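You operate a simulated robot arm through the tools that you are given. There is no shell and no other tool. Be economical: measure what you need, move in short steps, check, and stop when the job is done.

Carry out the task below with a simulated two-armed robot. There is one attempt and no reset: what you move stays moved.

Task
Fill the tank to the level on the lot card.
Fine: plug the blue coupling into the fill socket first; when the blue valve is closed, park the coupling in the hose holder. Where these are worked on the way, their far stop is far enough and under half their travel is too little: blue valve.

It is judged by the outcome, as a careful person would: the job done as asked, and still so three seconds after it is handed in. It fails if anything else is knocked over, pushed out of place, dropped, spilled or broken.

Robot
Two 7-joint arms with two-finger parallel grippers on one trunk, on a base that drives. Base frame: it is fixed to the floor where the robot stands at the start and does not move with it; the origin is under the middle of the robot, x ahead of it, y to its left, z up. Units: m, rad, N and s.
The left shoulder is at the start at [0.07, 0.188, 1.24], the right one opposite. With the tool pointing down near the work surface each hand reaches from about 0.1 to 0.68 m from the robot's upright axis, wherever it stands, measured 20 degrees to its own side. Places, roughly: black valve [0.5, 0.4, 0.6]; blue valve [0.5, -0.1, 0.8]; fill socket [0.6, 0.1, 0.8]; green valve [0.5, 0.8, 0.8]; hose holder [0.5, 0.1, 0.6]; level gauge [0.7, 0.2, 0.8]; pump switch [-0.9, -0.4, 0.3]; red valve [0.5, 0.6, 0.8]; yellow valve [-0.9, -0.2, 0.3]. Payload 3.91 kg a hand.
Tool frame (each hand has its own): the origin (TCP) lies between the finger pads and is the grasp point; the fingertips stand 0.03 m ahead of it; z points along the fingers, y is the line along which they close. The gripper opens to 0.11 m. The fingers are 0.02 m wide and 0.01 m thick; the gripper's body (0.048 by 0.112 m) begins 0.055 m behind the TCP.
Orientation is told as [roll, pitch, yaw] about the base's x, y, z axes, in that order, counted from this pose: with the fingers straight down and closing along the base's y, the tool's x points along the base's -x, its y along +y and its z along -z.

Tools
- The arms move only by the tool send_rows. It takes "left_deltas", "right_deltas" or both (then of equal length, played together; a hand with none holds still); each is a list of rows, each a list of 7 numbers: the shift along the tool's x, y, z in units of 20 mm (1.0 is 20 mm), then the turn, a rotation vector about the tool's x, y, z in units of 5 degrees (1.0 is 5 degrees), then the finger opening in mm, from 0 to 110. In form: [[tx, ty, tz, ax, ay, az, claw], ...]. A call has 1 to 8 rows; each row shifts and turns the commanded pose from where the row before left it, along the tool's axes as they then stand. A call with a number of a shift or a turn outside -1 to 1 is refused whole. Each row takes 0.2 s and may step no farther than 0.05 m and 0.15 rad from the row before; otherwise, or with a gripper value out of range, the whole call is refused. A pose out of reach is approached as far as the arm can. The call stops where the force on the tool passes 50 N (or 10 N more than at its start, if that is more) or the arm is blocked; 0.2 s more then pass. Each finger travels about 0.072 m/s and halts on what it meets, pressing with about 31 N; the grip force reading is that of the motor and also rises with nothing between the fingers. The clock runs only during rows and for 0.2 s after the last one: add rows that do not move to give the fingers time. The reply holds the time, the measured pose of the TCP, the force on the tool along the base axes, the opening and the grip force, in the units named above and with some noise, with the torque about the TCP (base axes, N m) and any sound that the robot's microphone picked up, and new pictures: "pictures" is both (left out), scene, wrist or none (wrist: the cameras of the hands that moved).
- Cameras (640 x 400 px; columns grow to the right, rows downward): "scene" is now at [0.1308, 0.0004, 1.4506]; the picture's right is [0.00, -1.00, 0.00], its down [-0.73, -0.00, -0.69] and it looks along [0.69, 0.00, -0.73] (base axes); focal length 248 px, centre (320, 200). "left" rides on the left gripper at [0.072, -0.017, -0.103] in its tool frame; the picture's right is [0.23, 0.97, 0.00], its down [-0.76, 0.18, -0.62] and it looks along [-0.61, 0.14, 0.78] (tool axes); focal length 222 px, centre (320, 200). "right" rides on the right gripper at [0.072, 0.017, -0.103] in its tool frame; the picture's right is [-0.23, 0.97, 0.00], its down [-0.76, -0.18, -0.62] and it looks along [-0.61, -0.14, 0.78] (tool axes); focal length 222 px, centre (320, 200). There is no depth. A picture from a camera that has moved, and an enlarged one, comes with that camera's place and axes in the base frame and with its lens.
- slide_trunk(by): slides the trunk up (or, below 0, down) by that many m; the arms and the scene camera ride with it, the base frame stays. It gives what a move gives, with no picture.
- base_move(legs): drives the robot by 1 to 6 legs, each [ahead, turn to the left] in m and rad, along the robot's own axes; the way and the turn of a leg run together, so that a leg with both is an arc; at most 1.5 m and 3.142 rad a leg. The arms and the cameras ride along, it lands a little off, and it stops where it bumps. It gives what a move gives, and a new picture of the scene camera.
- turn_head(pan, tilt): turns the head with the scene camera to pan (to the left, within 1.501 rad either way) and tilt (down, from -0.506 to 1.204), counted from straight ahead of the robot. It gives what a move gives, and a new picture of the scene camera.
- inspect(camera, box): a new picture of the part [left, top, right, bottom] of that camera's present view, enlarged. It takes no simulated time.
- job_done(): hands the job in; it is judged then, once.

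Go step by step. Nothing tells you exact positions but the pictures and the camera data: compare them with the known pose of the tool, close in by small moves and look again before you grip or let go. The budget is 120 turns and 260 pictures, counting those below and the enlarged ones. Unless the task says otherwise, let go and move clear before handing in, and close with one line.

The tools are called as name(argument=value, ...) on one line, values as JSON. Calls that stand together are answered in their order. send_rows: Moves the arms, as the interface text tells. Its arguments: {"type":"object","properties":{"left_deltas":{"type":"array"},"right_deltas":{"type":"array"},"pictures":{"type":"string","enum":["both","scene","wrist","none"]}},"required":[]} The other tools are called the same way: slide_trunk (by) slides the trunk up or down; base_move (legs) drives the base; turn_head (pan, tilt) turns the head that bears the scene camera; inspect (camera, box) takes an enlarged picture of a part of a camera's view; job_done () hands the job in.

At the start:

```text
time: 0.0
left_eef_pos: [0.5986, 0.2039, 1.1437]
left_ee_rot: [0.001, 0.001, 0.0]
left_wrist_force: [0.2, -0.1, 0.3]
left_wrist_torque: [0.02, -0.01, 0.0]
left_gripper_width: 0.1098
left_grip_force: 0.1
right_eef_pos: [0.5743, -0.2683, 1.1545]
right_ee_rot: [0.001, 0.001, 0.001]
right_wrist_force: [0.1, 0.0, -0.6]
right_wrist_torque: [0.01, 0.02, 0.04]
right_gripper_width: 0.1096
right_grip_force: 0.1
trunk travel left (down, up): [-0.75, 0.19]
robot x, y, heading: [-0.001, 0.0013, -0.0]
head pan, tilt: [0.0, 0.815]
```

scene: 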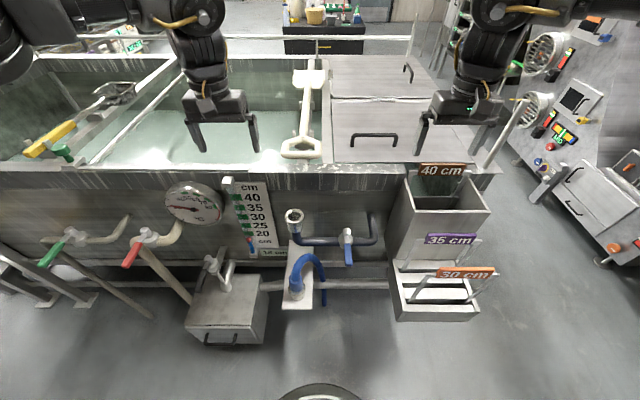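
right: 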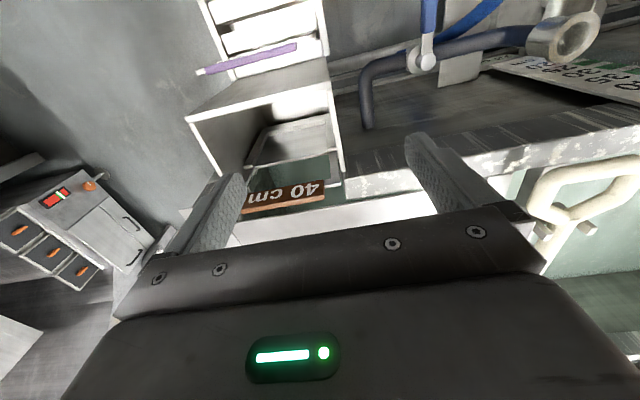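
left: 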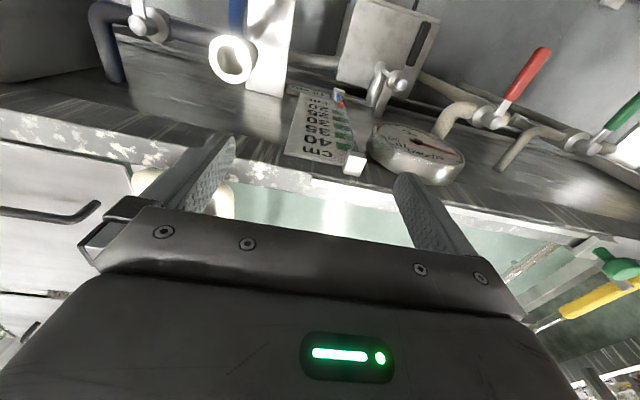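

I see the tank front with the gauge, the fill socket, the blue valve and the coupling in its holder. I'll enlarge the key parts first and look for the lot card.

inspect(camera="scene", box=[160, 170, 400, 320])

inspect(camera="scene", box=[380, 150, 510, 330])

inspect(camera="scene", box=[500, 0, 640, 280])

inspect(camera="scene", box=[0, 0, 180, 330])

```text
2.67 times, centred on (280, 245) of scene
camera zoom: at [0.1308, 0.0004, 1.4506], right [0.0, -1.0, 0.0], down [-0.73, 0.0, -0.69], along [0.69, 0.0, -0.73], focal length 661 px, centre (427, 80)
```

zoom: 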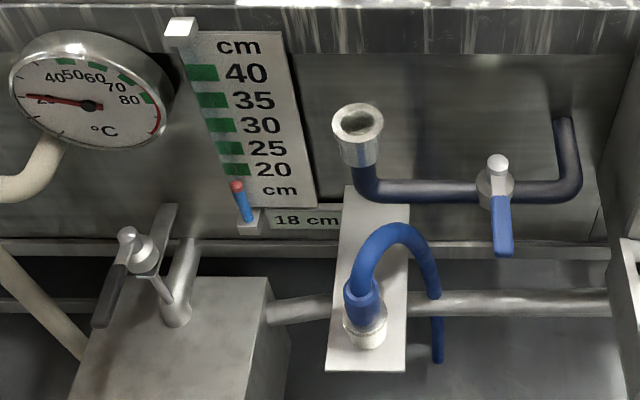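

```text
2.22 times, centred on (445, 240) of scene
camera zoom: at [0.1308, 0.0004, 1.4506], right [0.0, -1.0, 0.0], down [-0.73, 0.0, -0.69], along [0.69, 0.0, -0.73], focal length 551 px, centre (42, 111)
```

zoom: 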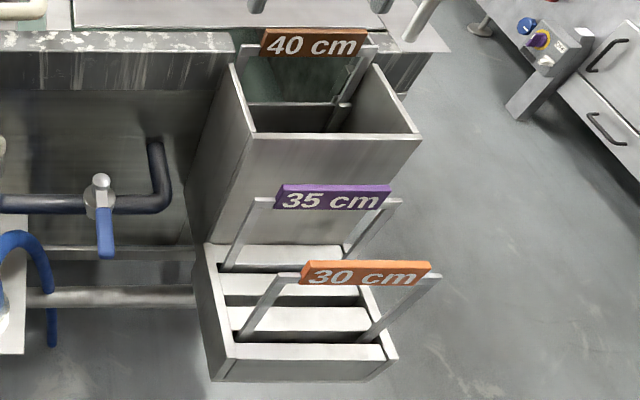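

```text
1.43 times, centred on (570, 140) of scene
camera zoom: at [0.1308, 0.0004, 1.4506], right [0.0, -1.0, 0.0], down [-0.73, 0.0, -0.69], along [0.69, 0.0, -0.73], focal length 354 px, centre (-37, 286)
```

zoom: 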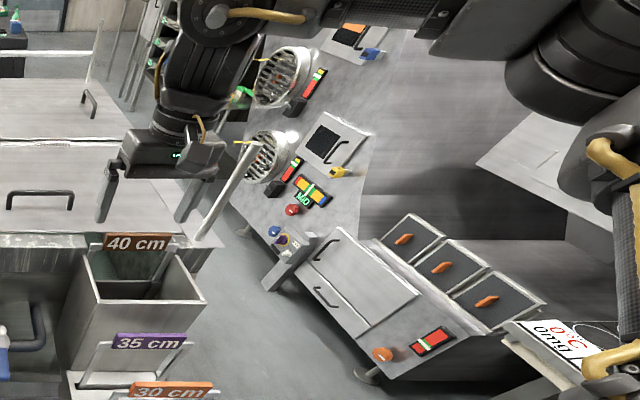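

```text
1.21 times, centred on (90, 165) of scene
camera zoom: at [0.1308, 0.0004, 1.4506], right [0.0, -1.0, 0.0], down [-0.73, 0.0, -0.69], along [0.69, 0.0, -0.73], focal length 300 px, centre (599, 242)
```

zoom: 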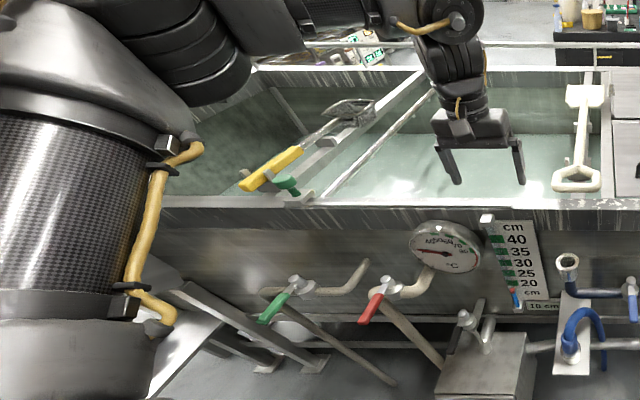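

The gauge reads 18 cm now. I'll look around for the lot card, the pump and the yellow valve.

turn_head(pan=0.9, tilt=0.5)

turn_head(pan=-0.9, tilt=0.5)

turn_head(pan=-1.5, tilt=0.9)

turn_head(pan=0.0, tilt=0.3)

```text
time: 1.2
left_eef_pos: [0.5989, 0.2029, 1.1447]
left_ee_rot: [0.0, 0.001, -0.001]
left_wrist_force: [0.0, -0.2, 1.2]
left_wrist_torque: [0.0, -0.03, -0.02]
left_gripper_width: 0.1099
left_grip_force: 0.1
right_eef_pos: [0.5734, -0.2673, 1.1539]
right_ee_rot: [0.001, 0.001, 0.0]
right_wrist_force: [0.3, -0.4, 0.3]
right_wrist_torque: [0.0, 0.01, 0.0]
right_gripper_width: 0.1099
right_grip_force: 0.0
trunk travel left (down, up): [-0.75, 0.19]
robot x, y, heading: [-0.0012, 0.001, -0.002]
head pan, tilt: [0.901, 0.499]
camera scene: at [0.1074, 0.0716, 1.4778], right [0.78, -0.62, 0.0], down [-0.3, -0.38, -0.88], along [0.55, 0.69, -0.48], focal length 248 px, centre (320, 200)
```

scene: 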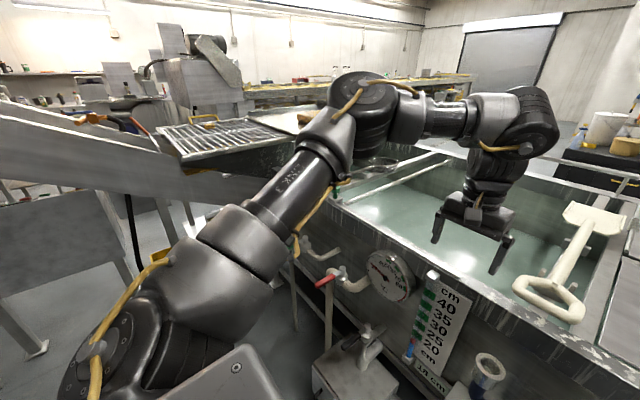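

```text
time: 3.0
left_eef_pos: [0.5991, 0.2035, 1.144]
left_ee_rot: [0.0, -0.001, -0.002]
left_wrist_force: [-0.3, -0.4, 0.2]
left_wrist_torque: [0.04, 0.0, 0.0]
left_gripper_width: 0.1099
left_grip_force: 0.0
right_eef_pos: [0.5735, -0.2685, 1.1538]
right_ee_rot: [0.0, -0.001, -0.001]
right_wrist_force: [0.3, -1.2, -0.5]
right_wrist_torque: [0.01, 0.01, -0.02]
right_gripper_width: 0.1103
right_grip_force: 0.0
trunk travel left (down, up): [-0.75, 0.19]
robot x, y, heading: [0.001, 0.0003, 0.006]
head pan, tilt: [-0.901, 0.499]
camera scene: at [0.1074, -0.0709, 1.4778], right [-0.78, -0.62, 0.0], down [-0.3, 0.38, -0.88], along [0.55, -0.69, -0.48], focal length 248 px, centre (320, 200)
```

scene: 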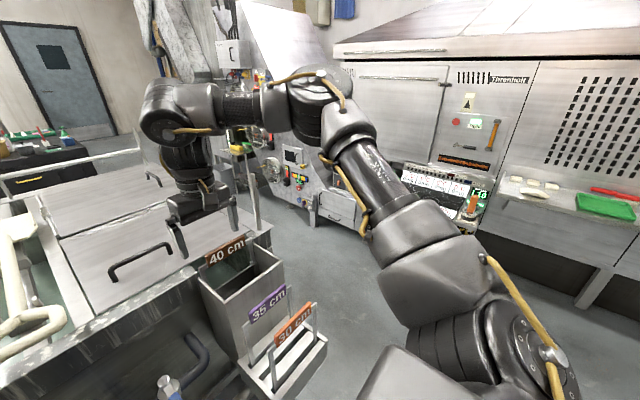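

```text
time: 4.0
left_eef_pos: [0.5985, 0.2037, 1.1442]
left_ee_rot: [-0.001, -0.001, 0.0]
left_wrist_force: [-0.7, 0.0, 0.1]
left_wrist_torque: [0.02, -0.01, -0.03]
left_gripper_width: 0.1099
left_grip_force: 0.1
right_eef_pos: [0.5725, -0.2683, 1.1533]
right_ee_rot: [0.002, 0.001, 0.001]
right_wrist_force: [0.6, -0.9, 0.1]
right_wrist_torque: [0.0, -0.01, 0.02]
right_gripper_width: 0.1099
right_grip_force: 0.1
trunk travel left (down, up): [-0.75, 0.19]
robot x, y, heading: [-0.0002, -0.0014, 0.001]
head pan, tilt: [-1.499, 0.901]
camera scene: at [0.0563, -0.075, 1.444], right [-1.0, -0.07, 0.0], down [-0.06, 0.78, -0.62], along [0.04, -0.62, -0.78], focal length 248 px, centre (320, 200)
```

scene: 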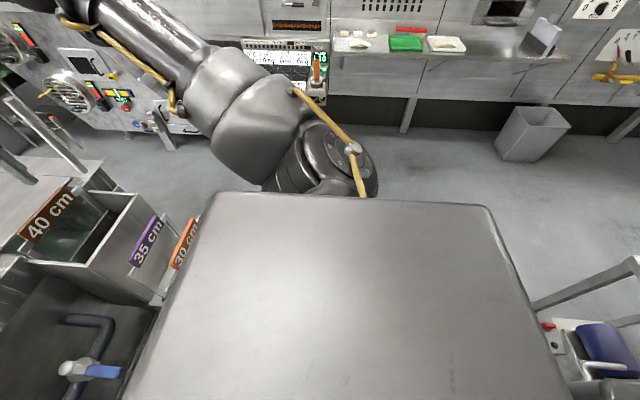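

```text
time: 5.6
left_eef_pos: [0.5984, 0.2053, 1.1442]
left_ee_rot: [0.001, 0.0, 0.001]
left_wrist_force: [-0.3, -0.3, 1.3]
left_wrist_torque: [0.01, 0.0, -0.02]
left_gripper_width: 0.11
left_grip_force: 0.0
right_eef_pos: [0.5729, -0.2681, 1.1538]
right_ee_rot: [0.0, 0.0, -0.001]
right_wrist_force: [0.3, 0.4, 0.4]
right_wrist_torque: [0.0, -0.01, 0.0]
right_gripper_width: 0.1099
right_grip_force: 0.0
trunk travel left (down, up): [-0.75, 0.19]
robot x, y, heading: [0.0012, -0.0001, 0.007]
head pan, tilt: [0.0, 0.3]
camera scene: at [0.1442, 0.0003, 1.4962], right [0.0, -1.0, 0.0], down [-0.3, 0.0, -0.96], along [0.96, 0.0, -0.3], focal length 248 px, centre (320, 200)
```

scene: 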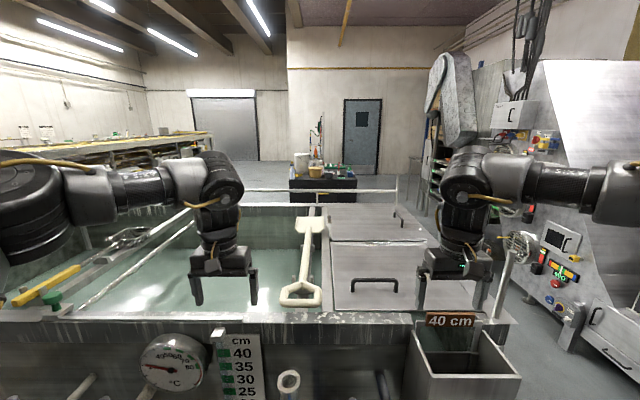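

No card yet in those views; I'll look further to both sides and behind.

turn_head(pan=1.5, tilt=0.5)

turn_head(pan=-1.5, tilt=0.4)

inspect(camera="scene", box=[420, 100, 640, 400])

```text
time: 7.2
left_eef_pos: [0.5995, 0.2032, 1.1457]
left_ee_rot: [0.0, 0.0, 0.0]
left_wrist_force: [0.2, 0.2, 0.2]
left_wrist_torque: [0.0, 0.02, -0.01]
left_gripper_width: 0.1098
left_grip_force: 0.1
right_eef_pos: [0.573, -0.2682, 1.152]
right_ee_rot: [0.0, -0.001, 0.0]
right_wrist_force: [-0.1, 0.5, 0.2]
right_wrist_torque: [0.04, -0.02, -0.02]
right_gripper_width: 0.11
right_grip_force: 0.1
trunk travel left (down, up): [-0.75, 0.19]
robot x, y, heading: [-0.0021, -0.0012, 0.002]
head pan, tilt: [1.499, 0.499]
camera scene: at [0.0574, 0.0911, 1.4779], right [1.0, -0.07, 0.0], down [-0.03, -0.48, -0.88], along [0.06, 0.88, -0.48], focal length 248 px, centre (320, 200)
```

scene: 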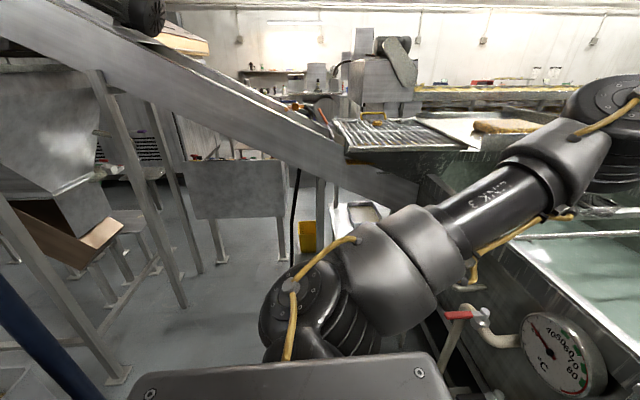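

```text
time: 9.8
left_eef_pos: [0.5995, 0.2035, 1.1452]
left_ee_rot: [-0.001, 0.001, 0.001]
left_wrist_force: [-0.3, 0.5, 0.4]
left_wrist_torque: [0.01, -0.01, 0.01]
left_gripper_width: 0.1101
left_grip_force: 0.1
right_eef_pos: [0.5733, -0.2688, 1.1534]
right_ee_rot: [0.001, 0.0, 0.001]
right_wrist_force: [-0.6, -0.6, 0.2]
right_wrist_torque: [0.06, 0.03, -0.01]
right_gripper_width: 0.1099
right_grip_force: 0.1
trunk travel left (down, up): [-0.75, 0.19]
robot x, y, heading: [0.0, 0.0009, -0.002]
head pan, tilt: [-1.499, 0.4]
camera scene: at [0.0575, -0.0921, 1.487], right [-1.0, -0.07, 0.0], down [-0.03, 0.39, -0.92], along [0.07, -0.92, -0.39], focal length 248 px, centre (320, 200)
```

scene: 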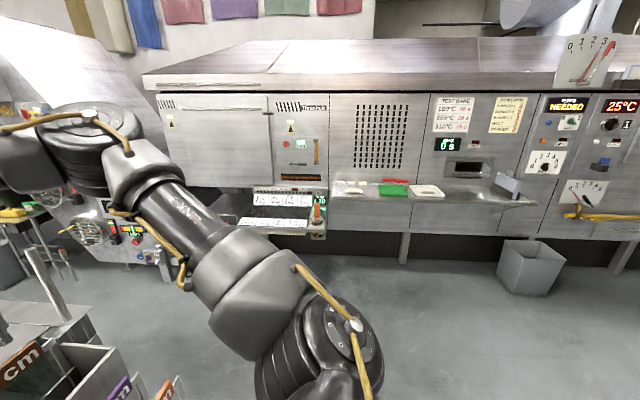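

```text
1.33 times, centred on (530, 250) of scene
camera zoom: at [0.0575, -0.0921, 1.487], right [-1.0, -0.07, 0.0], down [-0.03, 0.39, -0.92], along [0.07, -0.92, -0.39], focal length 330 px, centre (40, 133)
```

zoom: 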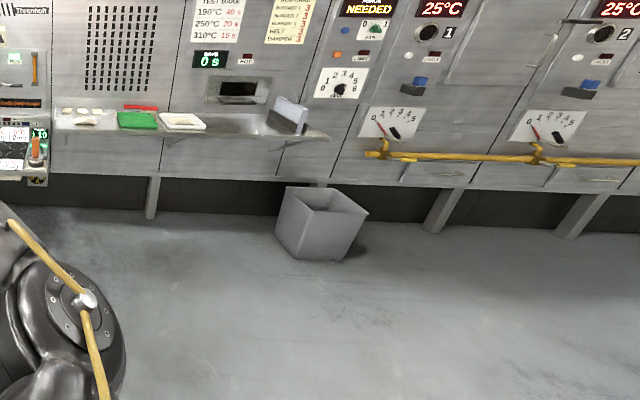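

The card must be behind me. I'll turn in place to the right so the head can see there.

base_move(legs=[[0, -1.2]])

turn_head(pan=-1.5, tilt=0.7)

```text
time: 13.2
left_eef_pos: [0.4148, -0.4792, 1.145]
left_ee_rot: [0.001, 0.0, -1.185]
left_wrist_force: [-0.3, -0.4, 0.0]
left_wrist_torque: [0.0, 0.02, 0.02]
left_gripper_width: 0.1099
left_grip_force: 0.1
right_eef_pos: [-0.0335, -0.6325, 1.154]
right_ee_rot: [0.0, 0.0, -1.187]
right_wrist_force: [0.2, 0.1, 0.1]
right_wrist_torque: [0.02, 0.0, -0.02]
right_gripper_width: 0.1099
right_grip_force: 0.1
trunk travel left (down, up): [-0.75, 0.19]
robot x, y, heading: [-0.0017, -0.0006, -1.187]
head pan, tilt: [-1.499, 0.4]
camera scene: at [-0.0634, -0.087, 1.487], right [-0.44, 0.9, 0.0], down [0.35, 0.17, -0.92], along [-0.83, -0.41, -0.39], focal length 248 px, centre (320, 200)
```

scene: 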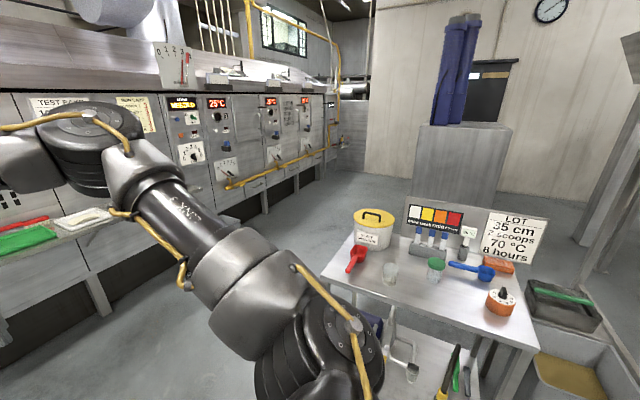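

```text
time: 14.0
left_eef_pos: [0.4138, -0.4791, 1.1443]
left_ee_rot: [-0.001, 0.001, -1.186]
left_wrist_force: [-0.7, -0.9, -0.6]
left_wrist_torque: [0.0, -0.02, -0.01]
left_gripper_width: 0.1099
left_grip_force: 0.2
right_eef_pos: [-0.0333, -0.6328, 1.1547]
right_ee_rot: [0.0, 0.001, -1.185]
right_wrist_force: [-0.8, 0.2, -0.2]
right_wrist_torque: [-0.01, -0.01, -0.01]
right_gripper_width: 0.1101
right_grip_force: 0.0
trunk travel left (down, up): [-0.75, 0.19]
robot x, y, heading: [0.0025, 0.0037, -1.186]
head pan, tilt: [-1.499, 0.7]
camera scene: at [-0.0571, -0.0838, 1.4602], right [-0.44, 0.9, 0.0], down [0.58, 0.28, -0.77], along [-0.69, -0.34, -0.64], focal length 248 px, centre (320, 200)
```

scene: 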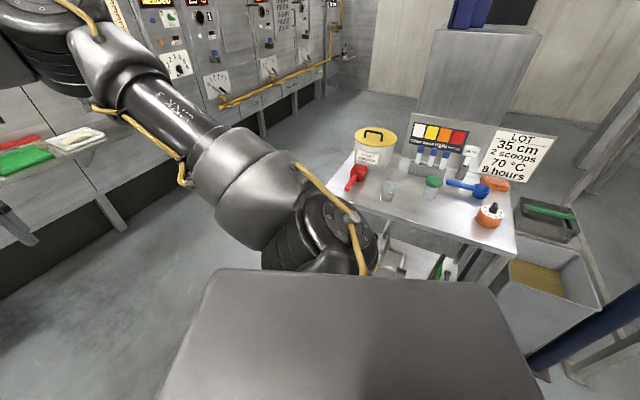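

inspect(camera="scene", box=[340, 100, 600, 300])

turn_head(pan=-1.5, tilt=1.1)

```text
2.00 times, centred on (470, 200) of scene
camera zoom: at [-0.0571, -0.0838, 1.4602], right [-0.44, 0.9, 0.0], down [0.58, 0.28, -0.77], along [-0.69, -0.34, -0.64], focal length 496 px, centre (20, 200)
```

zoom: 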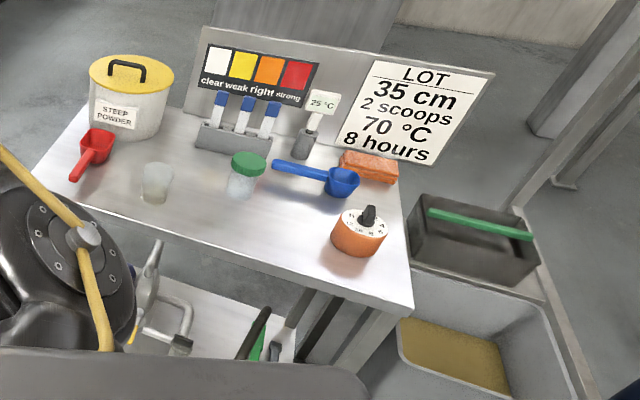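

```text
time: 14.8
left_eef_pos: [0.4149, -0.4788, 1.1451]
left_ee_rot: [0.001, 0.0, -1.185]
left_wrist_force: [0.3, 0.2, -0.4]
left_wrist_torque: [0.01, 0.01, -0.02]
left_gripper_width: 0.1099
left_grip_force: 0.2
right_eef_pos: [-0.0326, -0.632, 1.1539]
right_ee_rot: [0.002, 0.0, -1.185]
right_wrist_force: [-0.1, 0.6, -0.3]
right_wrist_torque: [-0.03, -0.01, 0.02]
right_gripper_width: 0.1099
right_grip_force: 0.1
trunk travel left (down, up): [-0.75, 0.19]
robot x, y, heading: [0.003, 0.0011, -1.187]
head pan, tilt: [-1.499, 1.1]
camera scene: at [-0.0373, -0.0741, 1.4302], right [-0.44, 0.9, 0.0], down [0.8, 0.39, -0.45], along [-0.41, -0.2, -0.89], focal length 248 px, centre (320, 200)
```

scene: 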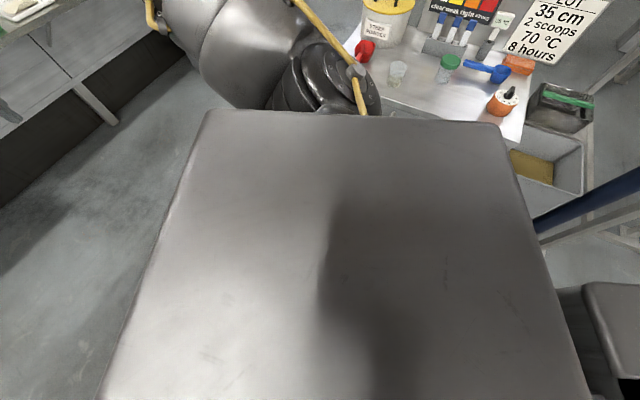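

The lot card says 35 cm. The pump and yellow valve seem to be on the low shelf under this table, so I'll turn further to see them, in case supply depends on them.

base_move(legs=[[0, -1.0]])

turn_head(pan=-0.7, tilt=0.95)

```text
time: 17.8
left_eef_pos: [-0.1717, -0.6091, 1.1438]
left_ee_rot: [0.001, 0.001, -2.174]
left_wrist_force: [-0.3, -0.2, -0.1]
left_wrist_torque: [-0.02, 0.05, 0.0]
left_gripper_width: 0.11
left_grip_force: 0.1
right_eef_pos: [-0.5462, -0.3197, 1.1539]
right_ee_rot: [0.0, 0.0, -2.174]
right_wrist_force: [-0.3, 0.2, -0.4]
right_wrist_torque: [0.0, 0.01, 0.01]
right_gripper_width: 0.1098
right_grip_force: 0.0
trunk travel left (down, up): [-0.75, 0.19]
robot x, y, heading: [0.0016, 0.0039, -2.169]
head pan, tilt: [-1.499, 1.1]
camera scene: at [-0.0821, -0.0092, 1.4301], right [0.51, 0.86, 0.0], down [0.77, -0.45, -0.45], along [-0.39, 0.23, -0.89], focal length 248 px, centre (320, 200)
```

scene: 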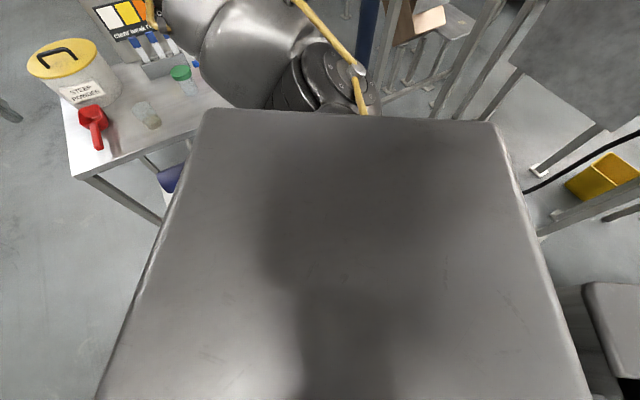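

```text
time: 18.9
left_eef_pos: [-0.1721, -0.6093, 1.1443]
left_ee_rot: [0.0, 0.001, -2.174]
left_wrist_force: [0.1, -0.4, 0.1]
left_wrist_torque: [-0.03, 0.0, 0.01]
left_gripper_width: 0.1099
left_grip_force: 0.1
right_eef_pos: [-0.5468, -0.3184, 1.1531]
right_ee_rot: [-0.001, 0.0, -2.175]
right_wrist_force: [-0.8, 0.4, 0.5]
right_wrist_torque: [-0.03, 0.02, 0.03]
right_gripper_width: 0.11
right_grip_force: 0.0
trunk travel left (down, up): [-0.75, 0.19]
robot x, y, heading: [0.0008, -0.0024, -2.175]
head pan, tilt: [-0.7, 0.949]
camera scene: at [-0.0981, -0.0602, 1.4403], right [-0.26, 0.96, 0.0], down [0.78, 0.21, -0.58], along [-0.56, -0.15, -0.81], focal length 248 px, centre (320, 200)
```

scene: 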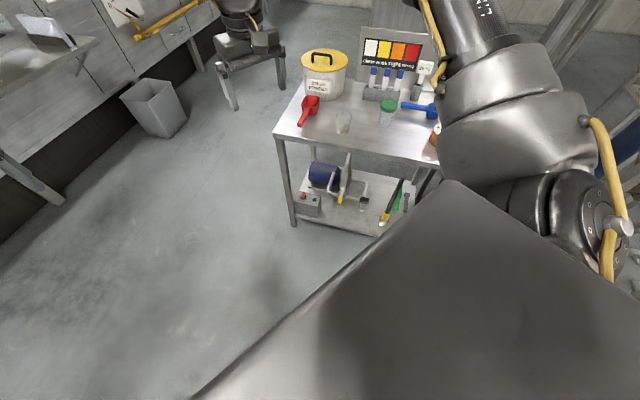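

inspect(camera="scene", box=[265, 130, 425, 240])

```text
3.64 times, centred on (345, 185) of scene
camera zoom: at [-0.0981, -0.0602, 1.4403], right [-0.26, 0.96, 0.0], down [0.78, 0.21, -0.58], along [-0.56, -0.15, -0.81], focal length 901 px, centre (229, 254)
```

zoom: 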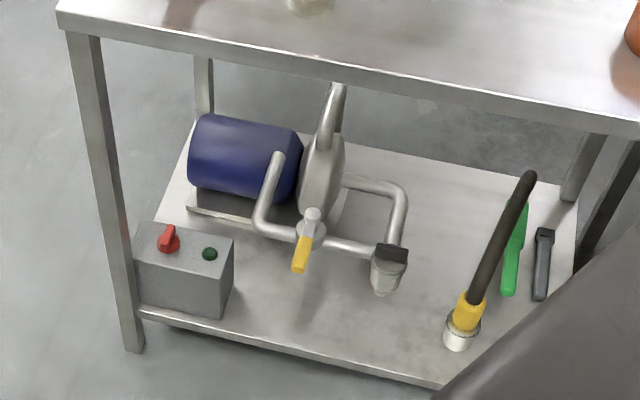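

The pump with its yellow hose is a separate circuit; filling uses the blue hose. I'll turn back to the tank.

base_move(legs=[[0, 2.175]])

turn_head(pan=0, tilt=0.9)

inspect(camera="scene", box=[180, 150, 420, 300])

```text
time: 24.4
left_eef_pos: [0.6025, 0.191, 1.1447]
left_ee_rot: [-0.001, -0.001, -0.022]
left_wrist_force: [-0.2, 0.1, -0.4]
left_wrist_torque: [0.02, -0.03, 0.03]
left_gripper_width: 0.1102
left_grip_force: 0.2
right_eef_pos: [0.5675, -0.2818, 1.1534]
right_ee_rot: [0.0, 0.001, -0.023]
right_wrist_force: [-1.1, 0.5, -0.4]
right_wrist_torque: [0.01, -0.01, -0.02]
right_gripper_width: 0.1101
right_grip_force: 0.0
trunk travel left (down, up): [-0.75, 0.19]
robot x, y, heading: [-0.0016, 0.0007, -0.027]
head pan, tilt: [-0.7, 0.949]
camera scene: at [0.1054, -0.0491, 1.4403], right [-0.66, -0.75, 0.0], down [-0.61, 0.54, -0.58], along [0.44, -0.38, -0.81], focal length 248 px, centre (320, 200)
```

scene: 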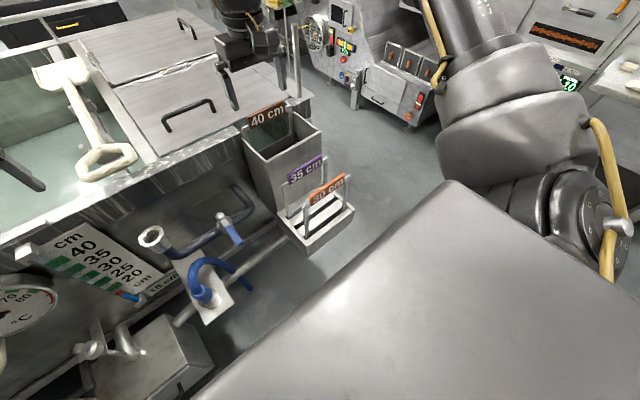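

```text
time: 25.5
left_eef_pos: [0.6036, 0.1904, 1.1436]
left_ee_rot: [0.0, 0.001, -0.023]
left_wrist_force: [-0.2, 0.3, 0.3]
left_wrist_torque: [0.02, 0.02, 0.03]
left_gripper_width: 0.11
left_grip_force: 0.0
right_eef_pos: [0.5674, -0.2812, 1.1542]
right_ee_rot: [0.001, 0.002, -0.022]
right_wrist_force: [-0.1, 0.0, 1.6]
right_wrist_torque: [0.02, 0.0, 0.0]
right_gripper_width: 0.11
right_grip_force: 0.0
trunk travel left (down, up): [-0.75, 0.19]
robot x, y, heading: [0.0008, -0.0006, -0.018]
head pan, tilt: [0.0, 0.901]
camera scene: at [0.1263, -0.0028, 1.444], right [-0.02, -1.0, 0.0], down [-0.78, 0.02, -0.62], along [0.62, -0.01, -0.78], focal length 248 px, centre (320, 200)
```

scene: 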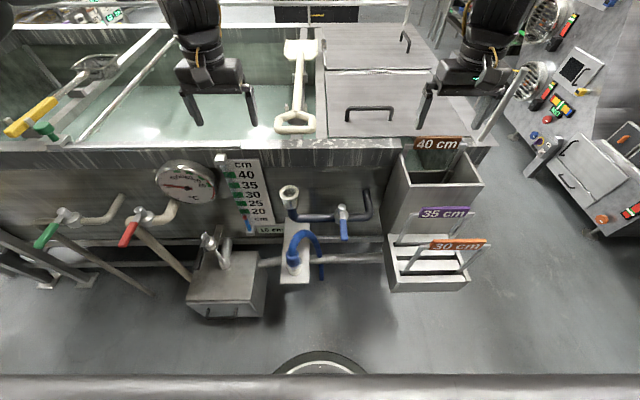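

```text
2.67 times, centred on (300, 225) of scene
camera zoom: at [0.1263, -0.0028, 1.444], right [-0.02, -1.0, 0.0], down [-0.78, 0.02, -0.62], along [0.62, -0.01, -0.78], focal length 661 px, centre (373, 133)
```

zoom: 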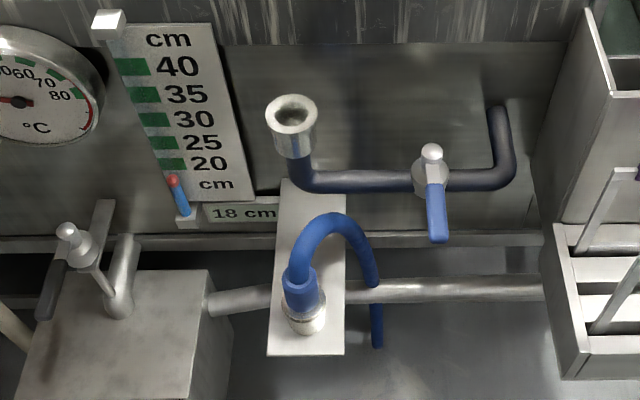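

I'm back at the tank. From two views I get the socket rim at about (0.60, 0.08, 0.88) and the coupling at about (0.50, 0.08, 0.62), standing upright with the hose arching to the right. I'll pull both hands back and pitch them forward.

send_rows(left_deltas=[[1, 0, 0, 0, -1, 0, 110], [0.996, 0, -0.087, 0, -1, 0, 110], [0.985, 0, -0.174, 0, -1, 0, 110], [0.966, 0, -0.259, 0, -1, 0, 110], [0.94, 0, -0.342, 0, -1, 0, 110], [0.906, 0, -0.423, 0, -1, 0, 110], [0.866, 0, -0.5, 0, -1, 0, 110], [0.82, 0, -0.574, 0, -1, 0, 110]], right_deltas=[[1, 0, 0, 0, -1, 0, 110], [0.996, 0, -0.087, 0, -1, 0, 110], [0.985, 0, -0.174, 0, -1, 0, 110], [0.966, 0, -0.259, 0, -1, 0, 110], [0.94, 0, -0.342, 0, -1, 0, 110], [0.906, 0, -0.423, 0, -1, 0, 110], [0.866, 0, -0.5, 0, -1, 0, 110], [0.82, 0, -0.574, 0, -1, 0, 110]], pictures="none")

send_rows(left_deltas=[[0.766, 0, -0.643, 0, -1, 0, 110], [0.707, 0, -0.707, 0, -1, 0, 110], [0.643, 0, -0.766, 0, -1, 0, 110], [0.574, 0, -0.82, 0, -1, 0, 110], [0.5, 0, -0.866, 0, -1, 0, 110], [0.423, 0, -0.906, 0, -1, 0, 110], [0.342, 0, -0.94, 0, -1, 0, 110], [0.259, 0, -0.966, 0, -1, 0, 110]], right_deltas=[[0.766, 0, -0.643, 0, -1, 0, 110], [0.707, 0, -0.707, 0, -1, 0, 110], [0.643, 0, -0.766, 0, -1, 0, 110], [0.574, 0, -0.82, 0, -1, 0, 110], [0.5, 0, -0.866, 0, -1, 0, 110], [0.423, 0, -0.906, 0, -1, 0, 110], [0.342, 0, -0.94, 0, -1, 0, 110], [0.259, 0, -0.966, 0, -1, 0, 110]])

```text
time: 27.3
left_eef_pos: [0.5456, 0.266, 1.1662]
left_ee_rot: [-0.002, -0.701, -0.025]
left_wrist_force: [-0.2, -0.3, -1.0]
left_wrist_torque: [0.0, 0.0, 0.0]
left_gripper_width: 0.1103
left_grip_force: 0.0
left hand out of reach, approached as far as the arm can: row 4, 5, 6, 7, 8
right_eef_pos: [0.4527, -0.3568, 1.1701]
right_ee_rot: [0.001, -0.704, -0.016]
right_wrist_force: [-0.8, 0.3, -0.1]
right_wrist_torque: [0.0, -0.02, -0.01]
right_gripper_width: 0.1098
right_grip_force: 0.2
right hand out of reach, approached as far as the arm can: row 5, 6, 7, 8
trunk travel left (down, up): [-0.75, 0.19]
robot x, y, heading: [0.002, -0.0013, -0.021]
head pan, tilt: [0.0, 0.901]
```

```text
time: 29.1
left_eef_pos: [0.5236, 0.3317, 1.1654]
left_ee_rot: [0.015, -1.278, -0.078]
left_wrist_force: [-0.5, 0.4, 0.2]
left_wrist_torque: [0.0, 0.0, 0.01]
left_gripper_width: 0.1099
left_grip_force: 0.0
left hand out of reach, approached as far as the arm can: row 1, 2, 3, 4, 5, 6, 7, 8
right_eef_pos: [0.4828, -0.4202, 1.2034]
right_ee_rot: [-0.014, -1.345, 0.019]
right_wrist_force: [-0.2, -0.5, 0.1]
right_wrist_torque: [-0.03, 0.03, -0.02]
right_gripper_width: 0.1099
right_grip_force: 0.2
right hand out of reach, approached as far as the arm can: row 1, 2, 3, 4, 5, 6, 7, 8
trunk travel left (down, up): [-0.75, 0.19]
robot x, y, heading: [-0.0003, 0.001, -0.015]
head pan, tilt: [0.0, 0.901]
camera scene: at [0.1253, -0.004, 1.4442], right [-0.02, -1.0, 0.0], down [-0.78, 0.02, -0.62], along [0.62, -0.01, -0.78], focal length 248 px, centre (320, 200)
camera right: at [0.367, -0.4038, 1.1566], right [0.04, 0.97, 0.22], down [-0.43, -0.18, 0.88], along [0.9, -0.13, 0.42], focal length 222 px, centre (320, 200)
camera left: at [0.4037, 0.3236, 1.1252], right [0.0, 0.98, -0.21], down [-0.36, 0.2, 0.91], along [0.93, 0.08, 0.35], focal length 222 px, centre (320, 200)
```

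scene: 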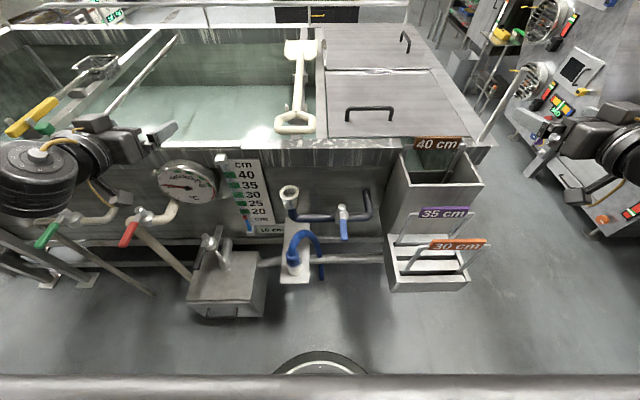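
right: 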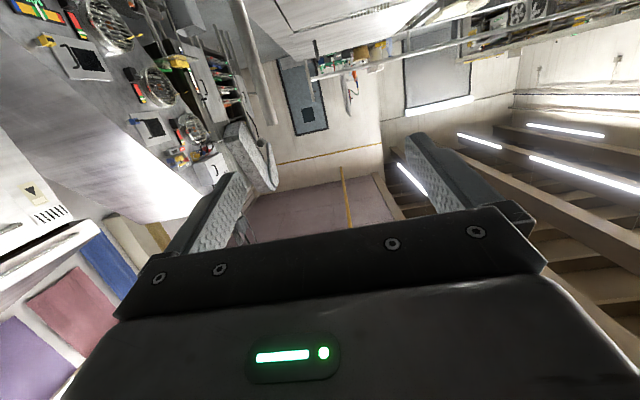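
left: 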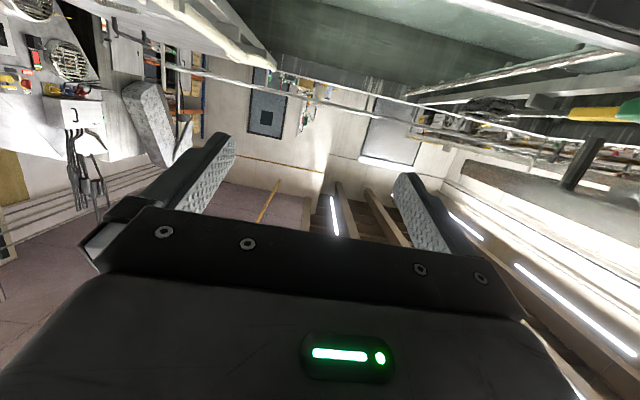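

Horizontal hands can't come back closer, so I'll back the base 0.2 m, which is clear since the table edge behind is at about x = -0.86, and lower the trunk.

base_move(legs=[[-0.2, 0.018]])

slide_trunk(by=-0.3)

turn_head(pan=0.0, tilt=0.5)

inspect(camera="scene", box=[240, 180, 400, 280])

```text
time: 30.7
left_eef_pos: [0.3157, 0.3452, 1.1628]
left_ee_rot: [0.009, -1.274, -0.058]
left_wrist_force: [0.0, -0.6, -1.2]
left_wrist_torque: [0.01, 0.01, -0.03]
left_gripper_width: 0.1101
left_grip_force: 0.1
right_eef_pos: [0.2895, -0.405, 1.2031]
right_ee_rot: [-0.021, -1.34, 0.046]
right_wrist_force: [1.0, -0.2, 0.5]
right_wrist_torque: [-0.03, 0.01, 0.04]
right_gripper_width: 0.1104
right_grip_force: 0.0
trunk travel left (down, up): [-0.75, 0.19]
robot x, y, heading: [-0.2028, 0.0017, -0.005]
head pan, tilt: [0.0, 0.901]
camera scene: at [-0.0756, 0.0026, 1.4439], right [-0.01, -1.0, 0.0], down [-0.78, 0.0, -0.62], along [0.62, 0.0, -0.78], focal length 248 px, centre (320, 200)
```

scene: 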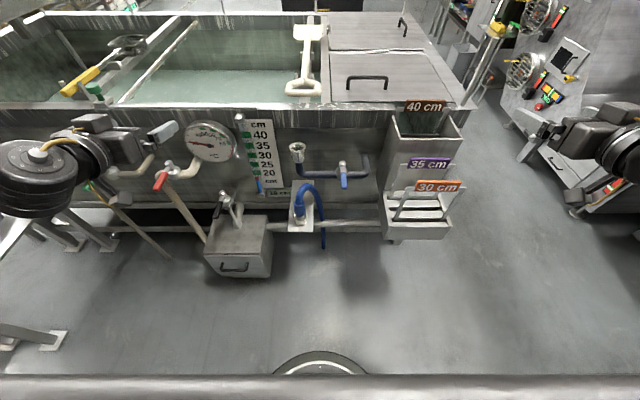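

```text
time: 33.7
left_eef_pos: [0.3167, 0.3448, 0.8638]
left_ee_rot: [0.01, -1.276, -0.057]
left_wrist_force: [-0.2, 0.2, -0.3]
left_wrist_torque: [0.02, 0.01, 0.02]
left_gripper_width: 0.11
left_grip_force: 0.0
right_eef_pos: [0.2896, -0.4056, 0.9026]
right_ee_rot: [-0.02, -1.341, 0.043]
right_wrist_force: [1.1, -0.9, 0.3]
right_wrist_torque: [0.0, -0.01, -0.01]
right_gripper_width: 0.11
right_grip_force: 0.2
trunk travel left (down, up): [-0.45, 0.49]
robot x, y, heading: [-0.2024, 0.0023, -0.004]
head pan, tilt: [0.0, 0.901]
```

```text
time: 34.6
left_eef_pos: [0.3156, 0.345, 0.8648]
left_ee_rot: [0.011, -1.273, -0.057]
left_wrist_force: [-0.3, 0.3, 0.2]
left_wrist_torque: [0.02, 0.0, 0.0]
left_gripper_width: 0.1103
left_grip_force: 0.1
right_eef_pos: [0.2884, -0.4081, 0.9028]
right_ee_rot: [-0.019, -1.341, 0.044]
right_wrist_force: [-0.1, 0.2, -0.4]
right_wrist_torque: [-0.01, 0.03, -0.02]
right_gripper_width: 0.1101
right_grip_force: 0.0
trunk travel left (down, up): [-0.45, 0.49]
robot x, y, heading: [-0.2042, 0.0035, -0.001]
head pan, tilt: [0.0, 0.499]
camera scene: at [-0.0608, 0.0023, 1.1778], right [-0.01, -1.0, 0.0], down [-0.48, 0.0, -0.88], along [0.88, 0.0, -0.48], focal length 248 px, centre (320, 200)
```

scene: 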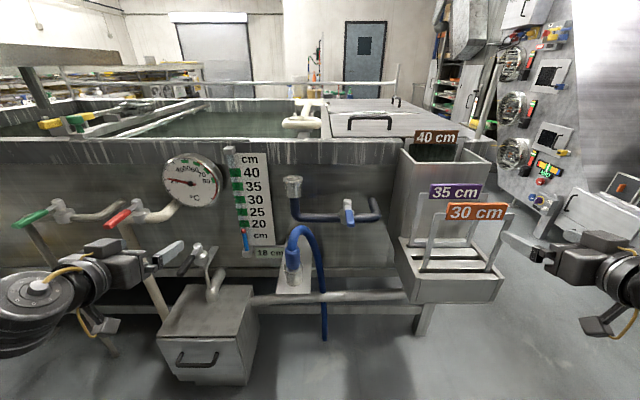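

```text
4.00 times, centred on (320, 230) of scene
camera zoom: at [-0.0608, 0.0023, 1.1778], right [-0.01, -1.0, 0.0], down [-0.48, 0.0, -0.88], along [0.88, 0.0, -0.48], focal length 991 px, centre (320, 80)
```

zoom: 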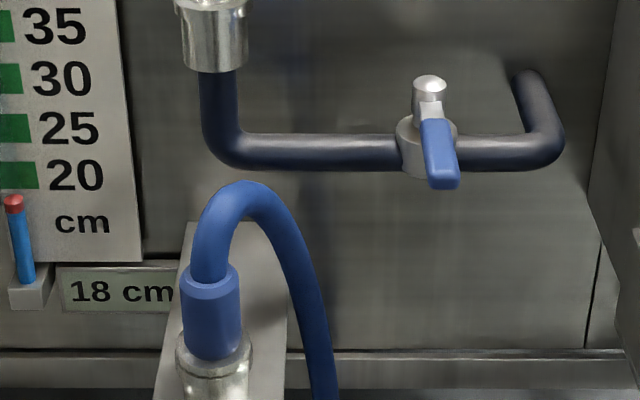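

From two views the blue collar's axis is at about (0.497, 0.08), z 0.64 to 0.71 and roughly 45 mm thick. The socket rim is at about (0.60, 0.08, 0.885). I'll bring the left hand in front of the coupling, moving sideways first.

send_rows(left_deltas=[[0, -1, 0, -0.08, 0, 0, 110], [0, -1, 0, -0.08, 0, 0, 110], [0, -1, 0, -0.08, 0, 0, 100], [0, -1, 0, -0.08, 0, 0, 90], [0, -1, 0, -0.08, 0, 0, 80], [0, -1, 0, -0.08, 0, 0, 80], [0, -1, 0, -0.08, 0, 0, 80], [0, -1, 0, -0.08, 0, 0, 80]], pictures="none")

```text
time: 36.4
left_eef_pos: [0.3323, 0.2914, 0.8612]
left_ee_rot: [0.024, -1.276, -0.06]
left_wrist_force: [-0.6, 0.1, 1.1]
left_wrist_torque: [0.01, -0.05, -0.02]
left_gripper_width: 0.08
left_grip_force: 0.0
left hand out of reach, approached as far as the arm can: row 1, 2, 3, 4, 5, 6, 7, 8
right_eef_pos: [0.288, -0.4083, 0.9032]
right_ee_rot: [-0.021, -1.341, 0.045]
right_wrist_force: [0.3, 0.4, 0.0]
right_wrist_torque: [0.0, -0.03, 0.05]
right_gripper_width: 0.1101
right_grip_force: 0.0
trunk travel left (down, up): [-0.45, 0.49]
robot x, y, heading: [-0.2045, 0.0013, -0.008]
head pan, tilt: [0.0, 0.499]
```

The commanded pose had run behind the reachable zone, so I'll bring it forward again.

send_rows(left_deltas=[[-0.17, 0, 0.985, 0, 0, 0, 80], [-0.17, 0, 0.985, 0, 0, 0, 80], [-0.17, 0, 0.985, 0, 0, 0, 80], [-0.17, 0, 0.985, 0, 0, 0, 80], [-0.17, 0, 0.985, 0, 0, 0, 80], [-0.17, 0, 0.985, 0, 0, 0, 80], [-0.17, 0, 0.985, 0, 0, 0, 80], [-0.17, 0, 0.985, 0, 0, 0, 80]], pictures="none")

```text
time: 38.2
left_eef_pos: [0.4942, 0.2972, 0.8389]
left_ee_rot: [0.066, -1.275, -0.056]
left_wrist_force: [-0.7, -0.2, 0.0]
left_wrist_torque: [0.01, 0.02, -0.01]
left_gripper_width: 0.0798
left_grip_force: 0.1
left hand out of reach, approached as far as the arm can: row 1
right_eef_pos: [0.2894, -0.4075, 0.9028]
right_ee_rot: [-0.021, -1.34, 0.047]
right_wrist_force: [0.8, -0.2, -0.4]
right_wrist_torque: [-0.01, -0.02, -0.04]
right_gripper_width: 0.11
right_grip_force: 0.0
trunk travel left (down, up): [-0.45, 0.49]
robot x, y, heading: [-0.2016, 0.0026, -0.005]
head pan, tilt: [0.0, 0.499]
```

send_rows(left_deltas=[[0.1, -1, -0.5, -0.08, 0, -0.1, 80], [0.1, -1, -0.5, -0.08, 0, -0.1, 80], [0.1, -1, -0.5, -0.08, 0, -0.1, 80], [0.1, -1, -0.5, -0.08, 0, -0.1, 80], [0.1, -1, -0.4, -0.08, 0, -0.1, 80], [0.1, -1, -0.4, -0.08, 0, -0.1, 80], [0.1, -1, -0.4, -0.08, 0, -0.1, 80], [0.1, -1, -0.4, -0.08, 0, -0.1, 80]], pictures="scene")

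```text
time: 40.0
left_eef_pos: [0.4762, 0.152, 0.8359]
left_ee_rot: [-0.106, -1.273, 0.179]
left_wrist_force: [-0.5, 0.0, -0.4]
left_wrist_torque: [-0.01, -0.01, 0.05]
left_gripper_width: 0.0798
left_grip_force: 0.0
left hand out of reach, approached as far as the arm can: row 5, 6, 7, 8
right_eef_pos: [0.2888, -0.4077, 0.903]
right_ee_rot: [-0.019, -1.34, 0.041]
right_wrist_force: [0.0, 0.1, 0.2]
right_wrist_torque: [0.0, -0.01, 0.0]
right_gripper_width: 0.1101
right_grip_force: 0.1
trunk travel left (down, up): [-0.45, 0.49]
robot x, y, heading: [-0.2053, -0.0013, -0.005]
head pan, tilt: [0.0, 0.499]
camera scene: at [-0.0604, 0.0018, 1.1778], right [-0.01, -1.0, 0.0], down [-0.48, 0.0, -0.88], along [0.88, 0.0, -0.48], focal length 248 px, centre (320, 200)
```

scene: 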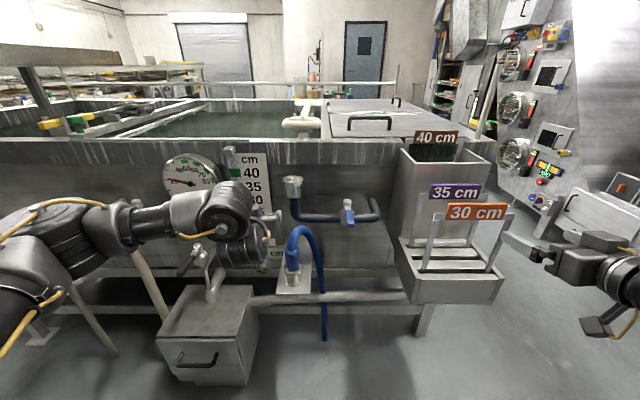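

The left arm can't reach that far inward, so I'll shift the robot about 0.3 m to its right to put the coupling and valve in the left hand's natural zone. I'll back up, turn left, reverse and turn back.

base_move(legs=[[-0.08, 0], [0, 1.1], [-0.34, 0], [0, -1.1]])

```text
time: 48.4
left_eef_pos: [0.2434, -0.1516, 0.8361]
left_ee_rot: [-0.109, -1.275, 0.169]
left_wrist_force: [0.0, 0.0, -0.1]
left_wrist_torque: [0.0, 0.02, -0.01]
left_gripper_width: 0.0801
left_grip_force: 0.1
right_eef_pos: [0.0535, -0.7092, 0.9034]
right_ee_rot: [-0.02, -1.342, 0.033]
right_wrist_force: [0.4, 0.2, 0.2]
right_wrist_torque: [0.01, 0.05, 0.06]
right_gripper_width: 0.1099
right_grip_force: 0.0
trunk travel left (down, up): [-0.45, 0.49]
robot x, y, heading: [-0.4356, -0.2916, -0.021]
head pan, tilt: [0.0, 0.499]
camera scene: at [-0.2937, -0.2965, 1.1778], right [-0.01, -1.0, 0.0], down [-0.48, 0.01, -0.88], along [0.88, -0.01, -0.48], focal length 248 px, centre (320, 200)
```

scene: 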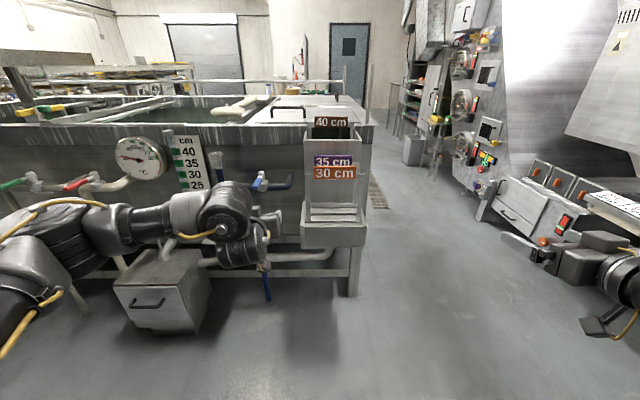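

The robot stands at (-0.44, -0.29). I'll move the left hand outward and straighten it, clear of everything.

send_rows(left_deltas=[[0, 1, 0, 0.1, 0, 0.1, 80], [0, 1, 0, 0.1, 0, 0.1, 80], [0, 1, 0, 0.1, 0, 0.1, 80], [0, 1, 0, 0.1, 0, 0.1, 80], [0, 1, 0, 0.1, 0, 0.1, 80], [0, 1, 0, 0.1, 0, 0.06, 80], [0, 1, 0, 0, 0, 0, 80], [0, 1, 0, 0, 0, 0, 80]], pictures="none")

send_rows(left_deltas=[[0, 1, -1, 0, 0, 0, 80], [0, 1, -1, 0, 0, 0, 80], [0, 1, -1, 0, 0, 0, 80], [0, 1, -1, 0, 0, 0, 80]], pictures="none")

```text
time: 50.2
left_eef_pos: [0.2389, 0.0095, 0.833]
left_ee_rot: [-0.003, -1.277, 0.006]
left_wrist_force: [-0.9, -0.5, -0.5]
left_wrist_torque: [-0.02, 0.0, 0.02]
left_gripper_width: 0.0803
left_grip_force: 0.1
right_eef_pos: [0.0513, -0.7081, 0.9033]
right_ee_rot: [-0.024, -1.341, 0.037]
right_wrist_force: [-0.2, 0.0, -0.8]
right_wrist_torque: [0.02, -0.02, 0.02]
right_gripper_width: 0.1098
right_grip_force: 0.2
trunk travel left (down, up): [-0.45, 0.49]
robot x, y, heading: [-0.4345, -0.2929, -0.016]
head pan, tilt: [0.0, 0.499]
```

```text
time: 51.2
left_eef_pos: [0.1619, 0.0884, 0.8559]
left_ee_rot: [-0.002, -1.277, 0.003]
left_wrist_force: [0.2, 0.0, 0.1]
left_wrist_torque: [-0.01, 0.02, 0.0]
left_gripper_width: 0.08
left_grip_force: 0.2
right_eef_pos: [0.0517, -0.7092, 0.9038]
right_ee_rot: [-0.024, -1.342, 0.036]
right_wrist_force: [0.2, -0.1, -0.3]
right_wrist_torque: [-0.01, 0.0, -0.01]
right_gripper_width: 0.1102
right_grip_force: 0.0
trunk travel left (down, up): [-0.45, 0.49]
robot x, y, heading: [-0.4353, -0.2924, -0.015]
head pan, tilt: [0.0, 0.499]
```

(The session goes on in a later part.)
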